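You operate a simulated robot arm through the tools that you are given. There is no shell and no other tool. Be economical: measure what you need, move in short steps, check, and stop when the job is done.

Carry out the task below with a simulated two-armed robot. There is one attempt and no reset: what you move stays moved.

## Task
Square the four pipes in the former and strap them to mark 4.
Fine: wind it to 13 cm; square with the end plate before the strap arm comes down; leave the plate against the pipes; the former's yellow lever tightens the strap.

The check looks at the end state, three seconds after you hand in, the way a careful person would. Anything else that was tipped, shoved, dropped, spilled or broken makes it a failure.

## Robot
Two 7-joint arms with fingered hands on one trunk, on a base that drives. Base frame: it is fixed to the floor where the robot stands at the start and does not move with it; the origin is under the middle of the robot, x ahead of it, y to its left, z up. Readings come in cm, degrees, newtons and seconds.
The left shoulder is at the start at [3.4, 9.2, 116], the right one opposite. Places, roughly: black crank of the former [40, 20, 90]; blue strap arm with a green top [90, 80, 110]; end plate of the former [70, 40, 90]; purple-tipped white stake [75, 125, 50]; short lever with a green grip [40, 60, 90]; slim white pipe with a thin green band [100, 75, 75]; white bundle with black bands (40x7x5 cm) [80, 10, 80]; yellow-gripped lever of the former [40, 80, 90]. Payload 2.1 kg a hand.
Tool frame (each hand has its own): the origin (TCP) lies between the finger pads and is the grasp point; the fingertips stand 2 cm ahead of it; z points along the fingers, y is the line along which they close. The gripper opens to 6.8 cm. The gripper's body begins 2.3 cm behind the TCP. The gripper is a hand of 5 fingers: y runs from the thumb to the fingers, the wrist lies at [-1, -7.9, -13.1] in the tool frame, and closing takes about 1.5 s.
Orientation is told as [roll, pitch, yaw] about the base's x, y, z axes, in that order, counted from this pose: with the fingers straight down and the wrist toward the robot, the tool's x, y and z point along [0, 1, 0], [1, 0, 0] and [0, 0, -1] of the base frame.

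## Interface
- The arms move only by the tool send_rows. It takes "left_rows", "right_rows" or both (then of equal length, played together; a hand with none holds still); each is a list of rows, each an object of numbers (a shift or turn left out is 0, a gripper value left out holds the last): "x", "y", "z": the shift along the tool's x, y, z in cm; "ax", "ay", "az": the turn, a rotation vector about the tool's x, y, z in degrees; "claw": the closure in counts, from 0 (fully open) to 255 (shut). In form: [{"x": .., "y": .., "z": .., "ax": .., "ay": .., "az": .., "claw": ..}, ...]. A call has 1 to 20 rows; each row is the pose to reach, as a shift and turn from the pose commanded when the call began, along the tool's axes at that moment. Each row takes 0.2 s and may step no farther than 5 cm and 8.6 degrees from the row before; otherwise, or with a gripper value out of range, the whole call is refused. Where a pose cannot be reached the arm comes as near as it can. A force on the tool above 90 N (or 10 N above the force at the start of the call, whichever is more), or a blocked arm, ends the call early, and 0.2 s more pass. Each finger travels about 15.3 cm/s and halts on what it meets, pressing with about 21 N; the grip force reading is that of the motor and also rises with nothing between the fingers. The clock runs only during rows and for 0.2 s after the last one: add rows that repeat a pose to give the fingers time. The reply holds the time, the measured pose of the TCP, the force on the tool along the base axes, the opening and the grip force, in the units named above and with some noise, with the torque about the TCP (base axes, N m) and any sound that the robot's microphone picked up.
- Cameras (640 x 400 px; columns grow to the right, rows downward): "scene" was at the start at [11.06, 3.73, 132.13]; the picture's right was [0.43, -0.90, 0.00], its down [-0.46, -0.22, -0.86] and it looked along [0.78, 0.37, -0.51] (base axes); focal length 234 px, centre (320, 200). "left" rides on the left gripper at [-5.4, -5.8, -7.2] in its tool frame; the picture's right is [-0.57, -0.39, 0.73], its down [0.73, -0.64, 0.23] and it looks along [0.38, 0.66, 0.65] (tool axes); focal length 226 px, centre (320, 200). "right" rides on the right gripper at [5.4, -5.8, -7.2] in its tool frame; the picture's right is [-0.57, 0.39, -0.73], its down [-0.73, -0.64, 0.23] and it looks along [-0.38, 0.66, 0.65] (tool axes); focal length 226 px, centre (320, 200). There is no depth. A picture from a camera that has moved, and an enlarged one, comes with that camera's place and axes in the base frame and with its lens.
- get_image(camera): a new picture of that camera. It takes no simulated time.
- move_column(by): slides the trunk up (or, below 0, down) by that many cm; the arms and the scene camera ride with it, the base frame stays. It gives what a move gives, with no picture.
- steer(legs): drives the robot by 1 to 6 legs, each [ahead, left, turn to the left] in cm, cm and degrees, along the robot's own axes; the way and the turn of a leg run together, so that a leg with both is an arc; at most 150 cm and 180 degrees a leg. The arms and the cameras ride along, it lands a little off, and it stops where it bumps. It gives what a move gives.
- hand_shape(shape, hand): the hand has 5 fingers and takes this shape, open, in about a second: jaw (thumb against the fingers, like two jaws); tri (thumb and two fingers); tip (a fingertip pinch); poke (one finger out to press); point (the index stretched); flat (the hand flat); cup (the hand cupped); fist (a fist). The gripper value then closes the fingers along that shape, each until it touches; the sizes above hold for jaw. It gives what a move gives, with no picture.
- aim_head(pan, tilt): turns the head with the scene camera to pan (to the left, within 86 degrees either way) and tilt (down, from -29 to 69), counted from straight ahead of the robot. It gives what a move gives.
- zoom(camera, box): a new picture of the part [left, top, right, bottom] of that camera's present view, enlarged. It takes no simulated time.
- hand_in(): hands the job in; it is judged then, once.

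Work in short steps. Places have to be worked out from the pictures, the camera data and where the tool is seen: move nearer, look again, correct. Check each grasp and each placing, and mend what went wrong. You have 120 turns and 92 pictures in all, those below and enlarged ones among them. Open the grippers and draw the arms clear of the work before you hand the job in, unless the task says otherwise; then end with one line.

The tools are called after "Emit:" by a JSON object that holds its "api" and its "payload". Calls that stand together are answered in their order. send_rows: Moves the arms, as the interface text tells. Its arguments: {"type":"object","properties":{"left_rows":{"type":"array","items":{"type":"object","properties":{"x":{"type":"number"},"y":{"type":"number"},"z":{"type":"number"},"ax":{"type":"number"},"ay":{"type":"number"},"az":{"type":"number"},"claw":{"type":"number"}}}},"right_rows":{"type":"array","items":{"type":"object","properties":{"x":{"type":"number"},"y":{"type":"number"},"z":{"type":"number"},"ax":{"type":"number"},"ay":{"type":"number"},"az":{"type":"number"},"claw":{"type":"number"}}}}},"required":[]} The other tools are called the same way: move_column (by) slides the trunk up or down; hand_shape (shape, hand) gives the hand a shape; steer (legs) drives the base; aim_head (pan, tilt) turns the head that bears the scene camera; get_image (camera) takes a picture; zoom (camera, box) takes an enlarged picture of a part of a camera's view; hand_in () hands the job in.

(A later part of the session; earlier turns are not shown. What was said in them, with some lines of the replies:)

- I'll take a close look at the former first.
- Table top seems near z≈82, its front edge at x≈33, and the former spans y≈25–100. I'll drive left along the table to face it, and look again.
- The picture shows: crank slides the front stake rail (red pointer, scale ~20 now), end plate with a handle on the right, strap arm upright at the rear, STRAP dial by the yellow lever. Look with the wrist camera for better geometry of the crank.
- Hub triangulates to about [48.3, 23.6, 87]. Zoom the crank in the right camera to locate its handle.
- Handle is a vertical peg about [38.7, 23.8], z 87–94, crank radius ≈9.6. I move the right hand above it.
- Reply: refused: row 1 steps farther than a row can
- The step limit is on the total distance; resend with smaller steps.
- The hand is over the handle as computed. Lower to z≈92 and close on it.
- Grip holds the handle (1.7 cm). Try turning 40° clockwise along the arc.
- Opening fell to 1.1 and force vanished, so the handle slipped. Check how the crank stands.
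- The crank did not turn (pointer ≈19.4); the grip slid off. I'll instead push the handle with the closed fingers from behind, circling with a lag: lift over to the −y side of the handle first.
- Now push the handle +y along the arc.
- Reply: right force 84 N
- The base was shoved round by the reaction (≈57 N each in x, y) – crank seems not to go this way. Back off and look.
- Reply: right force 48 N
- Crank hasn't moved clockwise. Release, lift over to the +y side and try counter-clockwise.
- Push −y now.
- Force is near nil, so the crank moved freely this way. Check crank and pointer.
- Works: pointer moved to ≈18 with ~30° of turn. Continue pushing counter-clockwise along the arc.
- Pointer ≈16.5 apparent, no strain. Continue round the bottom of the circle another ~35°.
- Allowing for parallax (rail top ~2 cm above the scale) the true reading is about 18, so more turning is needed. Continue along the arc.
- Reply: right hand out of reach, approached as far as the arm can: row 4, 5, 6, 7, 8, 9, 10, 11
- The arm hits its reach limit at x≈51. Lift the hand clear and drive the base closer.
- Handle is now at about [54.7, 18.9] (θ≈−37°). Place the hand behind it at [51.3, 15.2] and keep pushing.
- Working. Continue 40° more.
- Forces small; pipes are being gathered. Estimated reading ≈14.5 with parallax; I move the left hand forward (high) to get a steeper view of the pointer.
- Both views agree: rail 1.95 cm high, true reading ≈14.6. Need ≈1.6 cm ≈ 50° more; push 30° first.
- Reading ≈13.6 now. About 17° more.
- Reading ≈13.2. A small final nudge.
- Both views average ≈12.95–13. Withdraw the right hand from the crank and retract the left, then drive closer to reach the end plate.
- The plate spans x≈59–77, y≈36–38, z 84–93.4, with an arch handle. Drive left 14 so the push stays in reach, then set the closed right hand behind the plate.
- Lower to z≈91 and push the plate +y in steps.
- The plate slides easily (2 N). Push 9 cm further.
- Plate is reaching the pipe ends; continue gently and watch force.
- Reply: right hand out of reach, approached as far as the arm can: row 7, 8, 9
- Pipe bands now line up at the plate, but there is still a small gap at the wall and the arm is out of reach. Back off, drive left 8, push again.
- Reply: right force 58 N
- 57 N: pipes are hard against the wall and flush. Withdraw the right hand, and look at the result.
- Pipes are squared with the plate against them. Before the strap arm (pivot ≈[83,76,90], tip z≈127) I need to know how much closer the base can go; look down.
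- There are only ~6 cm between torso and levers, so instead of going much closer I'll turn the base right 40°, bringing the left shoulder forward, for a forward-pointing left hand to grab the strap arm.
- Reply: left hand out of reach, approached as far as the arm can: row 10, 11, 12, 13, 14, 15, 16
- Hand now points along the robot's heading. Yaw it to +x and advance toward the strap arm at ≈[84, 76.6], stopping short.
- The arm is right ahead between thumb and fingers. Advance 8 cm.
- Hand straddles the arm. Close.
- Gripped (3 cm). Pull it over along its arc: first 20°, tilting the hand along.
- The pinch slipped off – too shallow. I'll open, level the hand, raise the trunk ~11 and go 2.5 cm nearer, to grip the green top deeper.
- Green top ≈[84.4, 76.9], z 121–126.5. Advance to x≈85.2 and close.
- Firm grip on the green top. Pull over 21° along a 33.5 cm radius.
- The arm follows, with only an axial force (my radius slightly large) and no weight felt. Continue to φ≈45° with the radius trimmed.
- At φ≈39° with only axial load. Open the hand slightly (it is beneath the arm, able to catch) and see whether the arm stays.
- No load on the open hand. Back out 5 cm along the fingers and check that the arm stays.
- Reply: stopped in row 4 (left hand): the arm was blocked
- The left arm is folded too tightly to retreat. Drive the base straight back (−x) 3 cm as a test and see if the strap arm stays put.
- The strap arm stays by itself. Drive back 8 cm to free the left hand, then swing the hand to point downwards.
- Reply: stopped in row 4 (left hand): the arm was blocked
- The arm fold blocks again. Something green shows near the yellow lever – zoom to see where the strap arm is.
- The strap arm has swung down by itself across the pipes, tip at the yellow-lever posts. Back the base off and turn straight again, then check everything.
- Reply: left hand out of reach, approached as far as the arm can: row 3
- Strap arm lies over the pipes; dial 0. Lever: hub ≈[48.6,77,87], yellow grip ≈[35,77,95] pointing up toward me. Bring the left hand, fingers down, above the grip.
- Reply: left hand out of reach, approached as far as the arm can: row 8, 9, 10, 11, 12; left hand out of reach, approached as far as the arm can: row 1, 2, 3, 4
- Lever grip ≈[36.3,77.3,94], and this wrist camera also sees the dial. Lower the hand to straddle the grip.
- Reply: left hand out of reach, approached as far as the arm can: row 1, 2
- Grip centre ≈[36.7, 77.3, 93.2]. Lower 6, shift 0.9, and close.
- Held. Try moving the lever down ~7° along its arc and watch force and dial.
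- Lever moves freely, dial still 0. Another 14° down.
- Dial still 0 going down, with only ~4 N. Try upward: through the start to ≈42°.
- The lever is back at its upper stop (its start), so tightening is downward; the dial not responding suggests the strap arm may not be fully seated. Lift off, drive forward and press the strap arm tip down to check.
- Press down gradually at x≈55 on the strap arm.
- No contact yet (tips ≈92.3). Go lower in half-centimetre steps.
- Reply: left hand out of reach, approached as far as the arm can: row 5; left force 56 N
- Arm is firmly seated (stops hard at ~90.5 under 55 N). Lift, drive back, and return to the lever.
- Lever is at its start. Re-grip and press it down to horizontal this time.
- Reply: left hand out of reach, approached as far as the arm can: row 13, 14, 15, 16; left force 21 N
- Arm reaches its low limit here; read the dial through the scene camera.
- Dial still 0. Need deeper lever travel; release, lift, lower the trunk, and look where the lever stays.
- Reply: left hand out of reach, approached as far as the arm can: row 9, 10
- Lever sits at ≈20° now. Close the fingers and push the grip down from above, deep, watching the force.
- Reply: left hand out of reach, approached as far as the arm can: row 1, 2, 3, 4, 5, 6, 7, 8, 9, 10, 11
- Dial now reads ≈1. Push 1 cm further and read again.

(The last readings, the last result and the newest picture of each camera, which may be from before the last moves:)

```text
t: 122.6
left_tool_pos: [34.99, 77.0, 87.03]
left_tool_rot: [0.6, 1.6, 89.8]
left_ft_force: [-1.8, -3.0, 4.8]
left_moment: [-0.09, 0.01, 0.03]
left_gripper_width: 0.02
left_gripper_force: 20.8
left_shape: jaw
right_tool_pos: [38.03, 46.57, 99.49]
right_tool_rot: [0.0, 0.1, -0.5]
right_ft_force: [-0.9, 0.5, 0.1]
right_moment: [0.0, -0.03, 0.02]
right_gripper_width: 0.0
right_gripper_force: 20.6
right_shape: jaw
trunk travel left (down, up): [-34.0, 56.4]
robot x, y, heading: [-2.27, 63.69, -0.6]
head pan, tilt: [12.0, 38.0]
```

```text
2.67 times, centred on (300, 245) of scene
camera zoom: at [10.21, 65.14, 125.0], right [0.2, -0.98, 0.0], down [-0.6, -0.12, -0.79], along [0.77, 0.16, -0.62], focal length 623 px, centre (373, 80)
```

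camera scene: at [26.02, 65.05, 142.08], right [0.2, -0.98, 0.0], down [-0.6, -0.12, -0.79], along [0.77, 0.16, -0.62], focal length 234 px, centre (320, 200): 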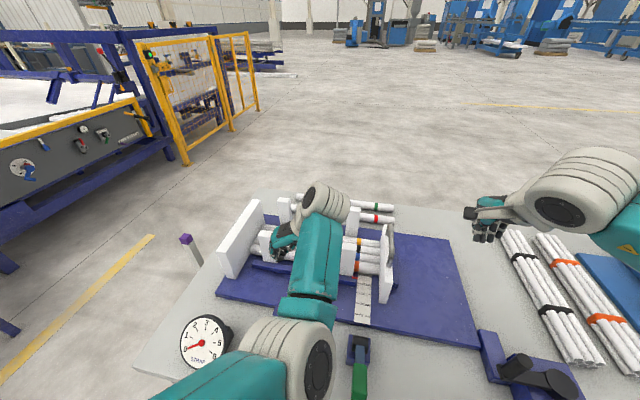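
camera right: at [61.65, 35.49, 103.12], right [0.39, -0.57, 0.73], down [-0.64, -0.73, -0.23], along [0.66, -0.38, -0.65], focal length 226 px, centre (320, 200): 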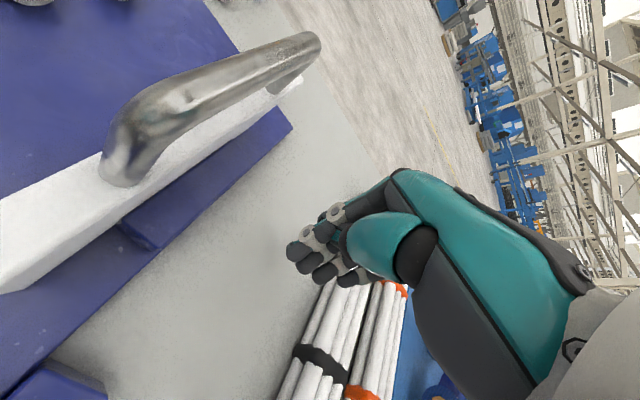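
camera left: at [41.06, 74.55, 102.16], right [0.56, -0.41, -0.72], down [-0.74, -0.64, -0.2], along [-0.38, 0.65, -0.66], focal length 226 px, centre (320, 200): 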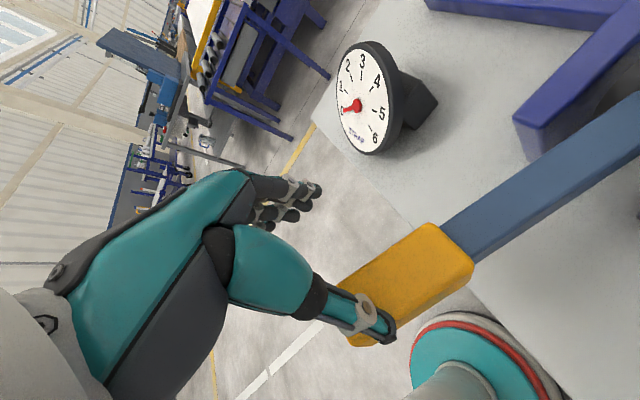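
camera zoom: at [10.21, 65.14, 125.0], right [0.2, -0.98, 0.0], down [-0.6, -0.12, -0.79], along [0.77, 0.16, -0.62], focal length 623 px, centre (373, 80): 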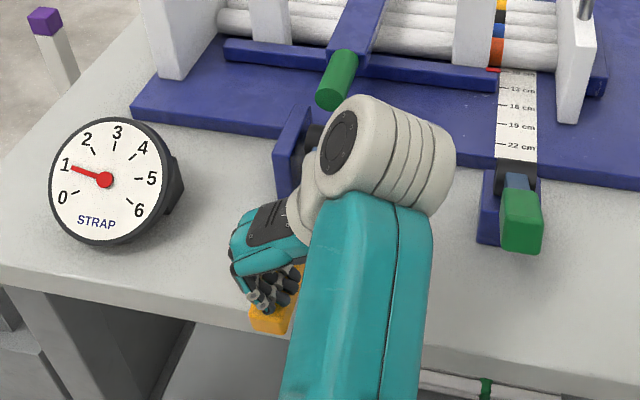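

Dial unchanged with more depth, and the lever springs up – it's a ratchet, about 1 per full stroke. Raise the trunk 6 (hand lifts, lever returns), then make the next stroke.

Emit:
{"api": "move_column", "payload": {"by": 6}}

Emit:
{"api": "send_rows", "payload": {"left_rows": [{"z": -2.5}, {"z": -5}, {"z": -5}, {"z": -5}, {"z": -5}, {"z": -2}, {"z": 0}, {"z": 2}, {"z": 4}, {"z": 5.4}, {"z": 5.4}, {"z": 5.4}]}}

Emit:
{"api": "zoom", "payload": {"camera": "scene", "box": [190, 150, 390, 300]}}

```text
t: 123.6
left_tool_pos: [35.07, 77.03, 93.0]
left_tool_rot: [0.7, 1.5, 89.7]
left_ft_force: [-0.6, -0.5, 2.5]
left_moment: [-0.03, 0.07, -0.01]
left_gripper_width: 0.01
left_gripper_force: 21.0
left_shape: jaw
right_tool_pos: [37.92, 46.56, 105.37]
right_tool_rot: [0.0, 0.1, -0.5]
right_ft_force: [-0.1, -0.5, -0.4]
right_moment: [-0.01, -0.02, 0.02]
right_gripper_width: 0.0
right_gripper_force: 20.8
right_shape: jaw
trunk travel left (down, up): [-40.0, 50.4]
robot x, y, heading: [-1.9, 63.53, -0.4]
head pan, tilt: [12.0, 38.0]
```

```text
t: 125.9
left_tool_pos: [33.81, 76.39, 87.56]
left_tool_rot: [2.3, 2.2, 90.4]
left_ft_force: [-43.1, -17.3, 2.7]
left_moment: [-0.26, 0.83, 0.28]
left_gripper_width: 0.01
left_gripper_force: 21.0
left_shape: jaw
left hand out of reach, approached as far as the arm can: row 2, 3, 4
right_tool_pos: [37.42, 46.35, 105.65]
right_tool_rot: [0.2, -0.3, -0.5]
right_ft_force: [0.6, 0.3, -0.4]
right_moment: [0.03, -0.01, -0.02]
right_gripper_width: 0.0
right_gripper_force: 20.6
right_shape: jaw
trunk travel left (down, up): [-40.0, 50.4]
robot x, y, heading: [-2.23, 63.44, -0.6]
head pan, tilt: [12.0, 38.0]
stopped in row 11 (left hand): the force on the tool passed its limit (the readings are from after the stop); the commanded pose is now the measured one
```

```text
2.67 times, centred on (290, 225) of scene
camera zoom: at [8.68, 64.92, 131.08], right [0.2, -0.98, 0.0], down [-0.6, -0.12, -0.79], along [0.78, 0.16, -0.61], focal length 623 px, centre (400, 133)
```

zoom: 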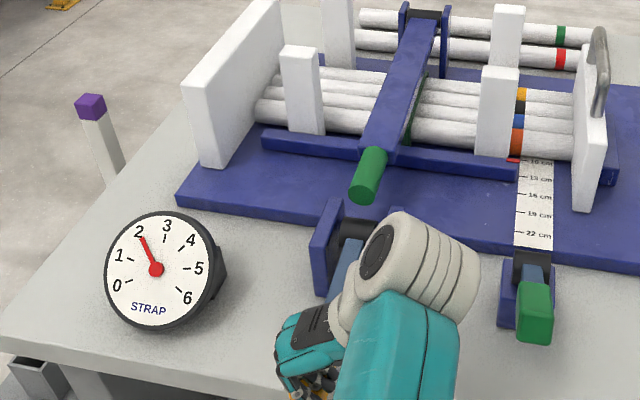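

Dial ≈2: one per stroke. The fingers slid off the lever's end, so back off, lift, move the base back 4 cm for better reach, and reposition further in (x≈37.5).

Emit:
{"api": "send_rows", "payload": {"left_rows": [{"x": 1.5}, {"x": 3}, {"x": 3, "z": -4}, {"x": 3, "z": -8.5}]}}

Emit:
{"api": "steer", "payload": {"legs": [[-5, 0, 0]]}}

Emit:
{"api": "send_rows", "payload": {"left_rows": [{"z": -3.5}, {"z": -5}, {"z": -5}]}}

```text
t: 126.9
left_tool_pos: [32.32, 77.72, 95.19]
left_tool_rot: [1.9, 2.1, 89.9]
left_ft_force: [0.5, 0.4, 1.0]
left_moment: [-0.02, 0.04, 0.02]
left_gripper_width: 0.03
left_gripper_force: 21.0
left_shape: jaw
left hand out of reach, approached as far as the arm can: row 4
right_tool_pos: [37.89, 46.62, 105.47]
right_tool_rot: [0.0, 0.2, -0.5]
right_ft_force: [-0.2, 0.3, -0.1]
right_moment: [0.03, -0.03, 0.03]
right_gripper_width: 0.0
right_gripper_force: 21.2
right_shape: jaw
trunk travel left (down, up): [-40.0, 50.4]
robot x, y, heading: [-1.96, 63.38, -0.4]
head pan, tilt: [12.0, 38.0]
```

```text
t: 127.8
left_tool_pos: [27.19, 77.85, 95.06]
left_tool_rot: [1.8, 2.1, 90.2]
left_ft_force: [0.7, 0.1, -0.4]
left_moment: [-0.05, 0.0, 0.01]
left_gripper_width: 0.02
left_gripper_force: 21.2
left_shape: jaw
right_tool_pos: [32.87, 46.61, 105.56]
right_tool_rot: [0.0, 0.0, -0.5]
right_ft_force: [-0.6, -0.6, 1.0]
right_moment: [0.0, 0.01, -0.01]
right_gripper_width: 0.02
right_gripper_force: 20.8
right_shape: jaw
trunk travel left (down, up): [-40.0, 50.4]
robot x, y, heading: [-7.09, 63.87, -0.4]
head pan, tilt: [12.0, 38.0]
```

```text
t: 128.6
left_tool_pos: [28.92, 79.72, 98.6]
left_tool_rot: [1.8, 2.0, 90.0]
left_ft_force: [-0.5, 0.1, 0.3]
left_moment: [0.0, 0.02, 0.02]
left_gripper_width: 0.0
left_gripper_force: 21.1
left_shape: jaw
left hand out of reach, approached as far as the arm can: row 1, 2, 3
right_tool_pos: [32.75, 46.71, 105.54]
right_tool_rot: [-0.1, 0.2, -0.6]
right_ft_force: [0.5, 0.3, 0.1]
right_moment: [0.0, 0.02, 0.02]
right_gripper_width: 0.0
right_gripper_force: 21.5
right_shape: jaw
trunk travel left (down, up): [-40.0, 50.4]
robot x, y, heading: [-7.1, 63.73, -0.5]
head pan, tilt: [12.0, 38.0]
```

Move forward over the grip at a safe height and read the pose.

Emit:
{"api": "send_rows", "payload": {"left_rows": [{"x": -3, "z": -1.5}, {"x": -6, "z": -2}, {"x": -10, "z": -2}, {"x": -10, "z": -2}]}}

```text
t: 129.6
left_tool_pos: [38.81, 80.11, 100.24]
left_tool_rot: [1.7, 2.1, 90.2]
left_ft_force: [0.4, -0.6, 0.1]
left_moment: [0.06, 0.01, 0.0]
left_gripper_width: 0.0
left_gripper_force: 21.1
left_shape: jaw
right_tool_pos: [32.73, 46.78, 105.46]
right_tool_rot: [-0.1, 0.1, -0.5]
right_ft_force: [0.4, -0.2, 0.3]
right_moment: [-0.01, 0.03, -0.01]
right_gripper_width: 0.02
right_gripper_force: 20.7
right_shape: jaw
trunk travel left (down, up): [-40.0, 50.4]
robot x, y, heading: [-7.3, 64.25, -0.2]
head pan, tilt: [12.0, 38.0]
```

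Now stroke 3: down to TCP z≈87.3 at x≈36.5, then back up.

Emit:
{"api": "send_rows", "payload": {"left_rows": [{"x": 1, "y": -2.9, "z": 0.5}, {"x": 1.2, "y": -2.9, "z": 3}, {"x": 1.4, "y": -2.9, "z": 5}, {"x": 1.7, "y": -2.9, "z": 7}, {"x": 2, "y": -2.9, "z": 9}, {"x": 2.2, "y": -2.9, "z": 11}, {"x": 2.3, "y": -2.9, "z": 12.8}, {"x": 2.3, "y": -2.9, "z": 12.8}, {"x": 2.3, "y": -2.9, "z": 12.8}]}}

Emit:
{"api": "zoom", "payload": {"camera": "scene", "box": [200, 150, 400, 300]}}

```text
t: 131.6
left_tool_pos: [35.08, 76.65, 87.87]
left_tool_rot: [1.9, 2.1, 90.2]
left_ft_force: [1.7, -0.1, 3.4]
left_moment: [0.01, -0.01, 0.02]
left_gripper_width: 0.0
left_gripper_force: 21.2
left_shape: jaw
left hand out of reach, approached as far as the arm can: row 7, 8, 9
right_tool_pos: [32.68, 46.58, 105.44]
right_tool_rot: [-0.1, 0.1, -0.5]
right_ft_force: [0.1, -0.5, -0.3]
right_moment: [0.0, -0.01, 0.0]
right_gripper_width: 0.02
right_gripper_force: 20.9
right_shape: jaw
trunk travel left (down, up): [-40.0, 50.4]
robot x, y, heading: [-7.24, 63.63, -0.6]
head pan, tilt: [12.0, 38.0]
```

```text
2.67 times, centred on (300, 225) of scene
camera zoom: at [4.27, 65.23, 131.04], right [0.2, -0.98, 0.0], down [-0.6, -0.12, -0.79], along [0.77, 0.16, -0.62], focal length 623 px, centre (373, 133)
```

zoom: 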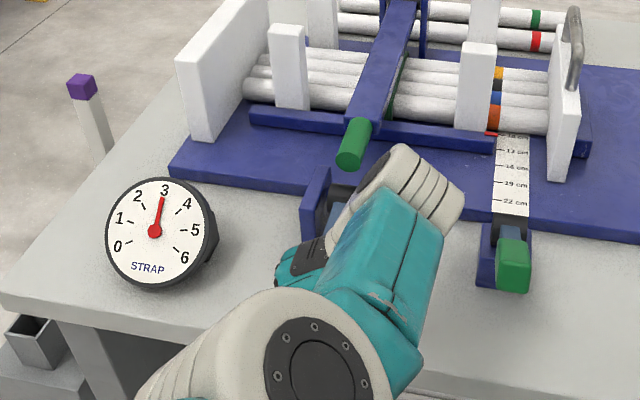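

Dial ≈3. One more identical stroke: up fully, then down.

Emit:
{"api": "send_rows", "payload": {"left_rows": [{"z": -2}, {"x": -0.3, "z": -4.5}, {"x": -0.6, "z": -7}, {"x": -0.9, "z": -9.5}, {"x": -1.2, "z": -12}, {"x": -1.2, "z": -12}, {"x": -1.2, "z": -12}, {"x": -1.1, "z": -9.8}, {"x": -0.9, "z": -7.8}, {"x": -0.6, "z": -5.8}, {"x": -0.3, "z": -3.8}, {"x": -0.1, "z": -1.8}, {"z": 0}, {"z": 0}, {"z": 0}]}}

Emit:
{"api": "zoom", "payload": {"camera": "scene", "box": [200, 150, 400, 300]}}

```text
t: 134.8
left_tool_pos: [35.13, 76.71, 87.73]
left_tool_rot: [1.8, 2.2, 90.2]
left_ft_force: [-0.7, -0.3, 3.4]
left_moment: [-0.01, 0.03, 0.01]
left_gripper_width: 0.0
left_gripper_force: 20.7
left_shape: jaw
right_tool_pos: [32.74, 46.67, 105.46]
right_tool_rot: [-0.1, 0.0, -0.5]
right_ft_force: [-0.8, 0.9, 0.6]
right_moment: [0.02, 0.0, 0.0]
right_gripper_width: 0.0
right_gripper_force: 21.1
right_shape: jaw
trunk travel left (down, up): [-40.0, 50.4]
robot x, y, heading: [-7.46, 63.47, -0.4]
head pan, tilt: [12.0, 38.0]
```

```text
2.67 times, centred on (300, 225) of scene
camera zoom: at [4.24, 65.25, 131.04], right [0.2, -0.98, 0.0], down [-0.6, -0.12, -0.79], along [0.77, 0.16, -0.62], focal length 623 px, centre (373, 133)
```

zoom: 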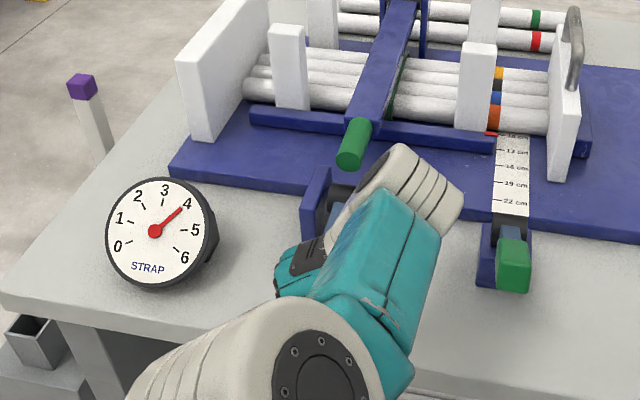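

Dial reads 4. Lift the hand off the lever, drive back clear, open both hands.

Emit:
{"api": "send_rows", "payload": {"left_rows": [{"z": -2}, {"x": -0.3, "z": -4.5}, {"x": -0.6, "z": -7}, {"x": -0.9, "z": -9.5}, {"x": -1.2, "z": -12.5}, {"x": -1.2, "z": -12.5}]}}

Emit:
{"api": "move_column", "payload": {"by": 10}}

Emit:
{"api": "steer", "payload": {"legs": [[-20, 0, 0]]}}

Emit:
{"api": "send_rows", "payload": {"left_rows": [{"claw": 100}, {"claw": 0}, {"claw": 0}, {"claw": 0}], "right_rows": [{"claw": 100}, {"claw": 0}, {"claw": 0}, {"claw": 0}]}}

Emit:
{"api": "zoom", "payload": {"camera": "scene", "box": [220, 100, 480, 290]}}

```text
t: 136.2
left_tool_pos: [36.84, 77.2, 100.29]
left_tool_rot: [1.9, 2.1, 90.2]
left_ft_force: [0.1, 0.4, 0.4]
left_moment: [0.01, 0.02, -0.01]
left_gripper_width: 0.0
left_gripper_force: 20.3
left_shape: jaw
right_tool_pos: [32.89, 46.69, 105.34]
right_tool_rot: [0.0, 0.1, -0.5]
right_ft_force: [0.3, -1.0, -0.3]
right_moment: [0.0, -0.02, 0.0]
right_gripper_width: 0.0
right_gripper_force: 20.4
right_shape: jaw
trunk travel left (down, up): [-40.0, 50.4]
robot x, y, heading: [-6.99, 63.69, -0.4]
head pan, tilt: [12.0, 38.0]
```

```text
t: 137.5
left_tool_pos: [36.97, 77.15, 110.26]
left_tool_rot: [1.8, 2.0, 90.2]
left_ft_force: [-1.0, -0.7, 1.1]
left_moment: [0.0, 0.03, -0.01]
left_gripper_width: 0.03
left_gripper_force: 20.6
left_shape: jaw
right_tool_pos: [32.79, 46.68, 115.38]
right_tool_rot: [0.0, 0.1, -0.6]
right_ft_force: [0.3, 0.2, 0.1]
right_moment: [-0.02, 0.02, -0.01]
right_gripper_width: 0.01
right_gripper_force: 21.2
right_shape: jaw
trunk travel left (down, up): [-50.0, 40.4]
robot x, y, heading: [-6.95, 63.89, -0.5]
head pan, tilt: [12.0, 38.0]
```

```text
t: 139.1
left_tool_pos: [16.85, 77.18, 110.29]
left_tool_rot: [1.7, 2.2, 89.9]
left_ft_force: [0.2, 0.4, 0.6]
left_moment: [0.01, 0.02, 0.0]
left_gripper_width: 0.0
left_gripper_force: 21.1
left_shape: jaw
right_tool_pos: [12.87, 46.77, 115.45]
right_tool_rot: [-0.1, 0.0, -0.6]
right_ft_force: [0.1, 0.8, 0.0]
right_moment: [0.0, 0.01, -0.03]
right_gripper_width: 0.0
right_gripper_force: 21.1
right_shape: jaw
trunk travel left (down, up): [-50.0, 40.4]
robot x, y, heading: [-26.8, 63.83, -0.5]
head pan, tilt: [12.0, 38.0]
```

```text
t: 140.1
left_tool_pos: [16.94, 77.3, 110.18]
left_tool_rot: [1.8, 2.2, 90.0]
left_ft_force: [0.3, 0.0, 0.1]
left_moment: [-0.01, -0.02, 0.02]
left_gripper_width: 6.78
left_gripper_force: 0.1
left_shape: jaw
right_tool_pos: [12.83, 46.82, 115.39]
right_tool_rot: [0.1, 0.2, -0.6]
right_ft_force: [0.1, -0.1, -0.3]
right_moment: [-0.02, 0.01, 0.01]
right_gripper_width: 6.77
right_gripper_force: 0.1
right_shape: jaw
trunk travel left (down, up): [-50.0, 40.4]
robot x, y, heading: [-27.29, 63.95, -0.7]
head pan, tilt: [12.0, 38.0]
```

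```text
2.11 times, centred on (350, 195) of scene
camera zoom: at [-16.53, 65.44, 141.08], right [0.2, -0.98, 0.0], down [-0.6, -0.12, -0.79], along [0.77, 0.16, -0.62], focal length 492 px, centre (257, 210)
```

zoom: 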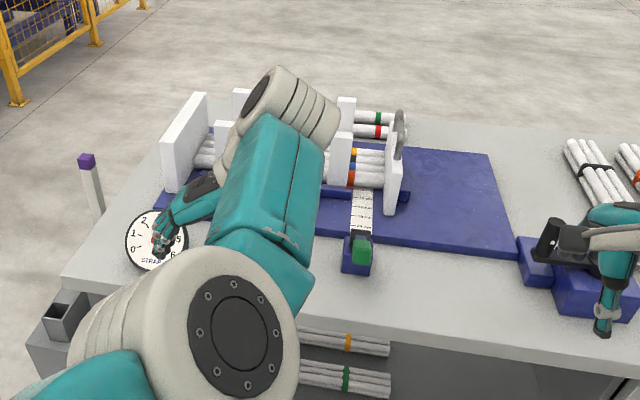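

Plate and pipes look right; the arm hides the dial. Shift the base right to see it with the last picture.

Emit:
{"api": "steer", "payload": {"legs": [[0, -25, 0]]}}

Emit:
{"api": "aim_head", "payload": {"pan": 35, "tilt": 34}}

Emit:
{"api": "zoom", "payload": {"camera": "scene", "box": [180, 80, 500, 300]}}

```text
t: 141.9
left_tool_pos: [16.68, 51.96, 110.28]
left_tool_rot: [1.7, 2.0, 89.8]
left_ft_force: [0.6, 0.1, -0.6]
left_moment: [0.01, 0.02, -0.02]
left_gripper_width: 6.8
left_gripper_force: 0.1
left_shape: jaw
right_tool_pos: [12.6, 21.53, 115.39]
right_tool_rot: [0.0, 0.1, -0.8]
right_ft_force: [-1.0, 0.6, 0.1]
right_moment: [-0.01, -0.01, -0.01]
right_gripper_width: 6.8
right_gripper_force: 0.1
right_shape: jaw
trunk travel left (down, up): [-50.0, 40.4]
robot x, y, heading: [-27.2, 38.78, -0.8]
head pan, tilt: [12.0, 38.0]
```

```text
t: 142.8
left_tool_pos: [16.78, 52.12, 110.24]
left_tool_rot: [1.7, 2.2, 89.9]
left_ft_force: [-0.2, -0.2, -0.5]
left_moment: [-0.02, 0.01, 0.03]
left_gripper_width: 6.82
left_gripper_force: 0.0
left_shape: jaw
right_tool_pos: [12.58, 21.52, 115.45]
right_tool_rot: [0.0, 0.2, -0.8]
right_ft_force: [1.1, 0.1, -0.7]
right_moment: [0.03, 0.0, 0.02]
right_gripper_width: 6.79
right_gripper_force: 0.0
right_shape: jaw
trunk travel left (down, up): [-50.0, 40.4]
robot x, y, heading: [-27.15, 38.75, -0.9]
head pan, tilt: [35.0, 34.0]
```

```text
1.82 times, centred on (340, 190) of scene
camera zoom: at [-17.97, 43.58, 141.69], right [0.56, -0.83, 0.0], down [-0.46, -0.31, -0.83], along [0.69, 0.47, -0.56], focal length 425 px, centre (284, 218)
```

zoom: 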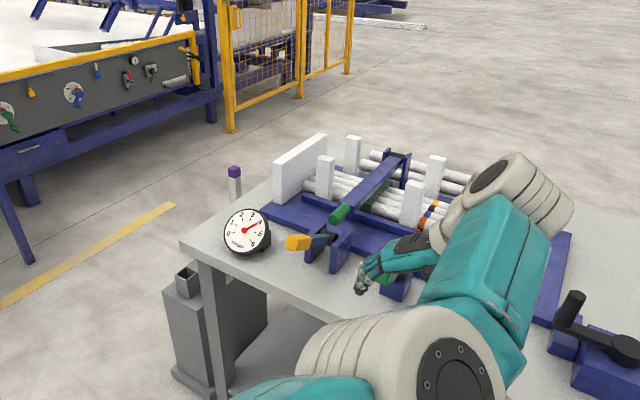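

The dial's needle holds at 4, the lever is back up, the strap arm is down, and the hands are open and clear of the work.

Emit:
{"api": "hand_in", "payload": {}}

```text
The job is handed in.
```

The former is wound to about 13 cm, and the four pipes are squared with the end plate left against them. The strap is tightened to mark 4, and I've handed the job in; one thing went off plan: the strap arm swung down by itself after I let go of it, but pressing on it afterwards showed it seated firmly.
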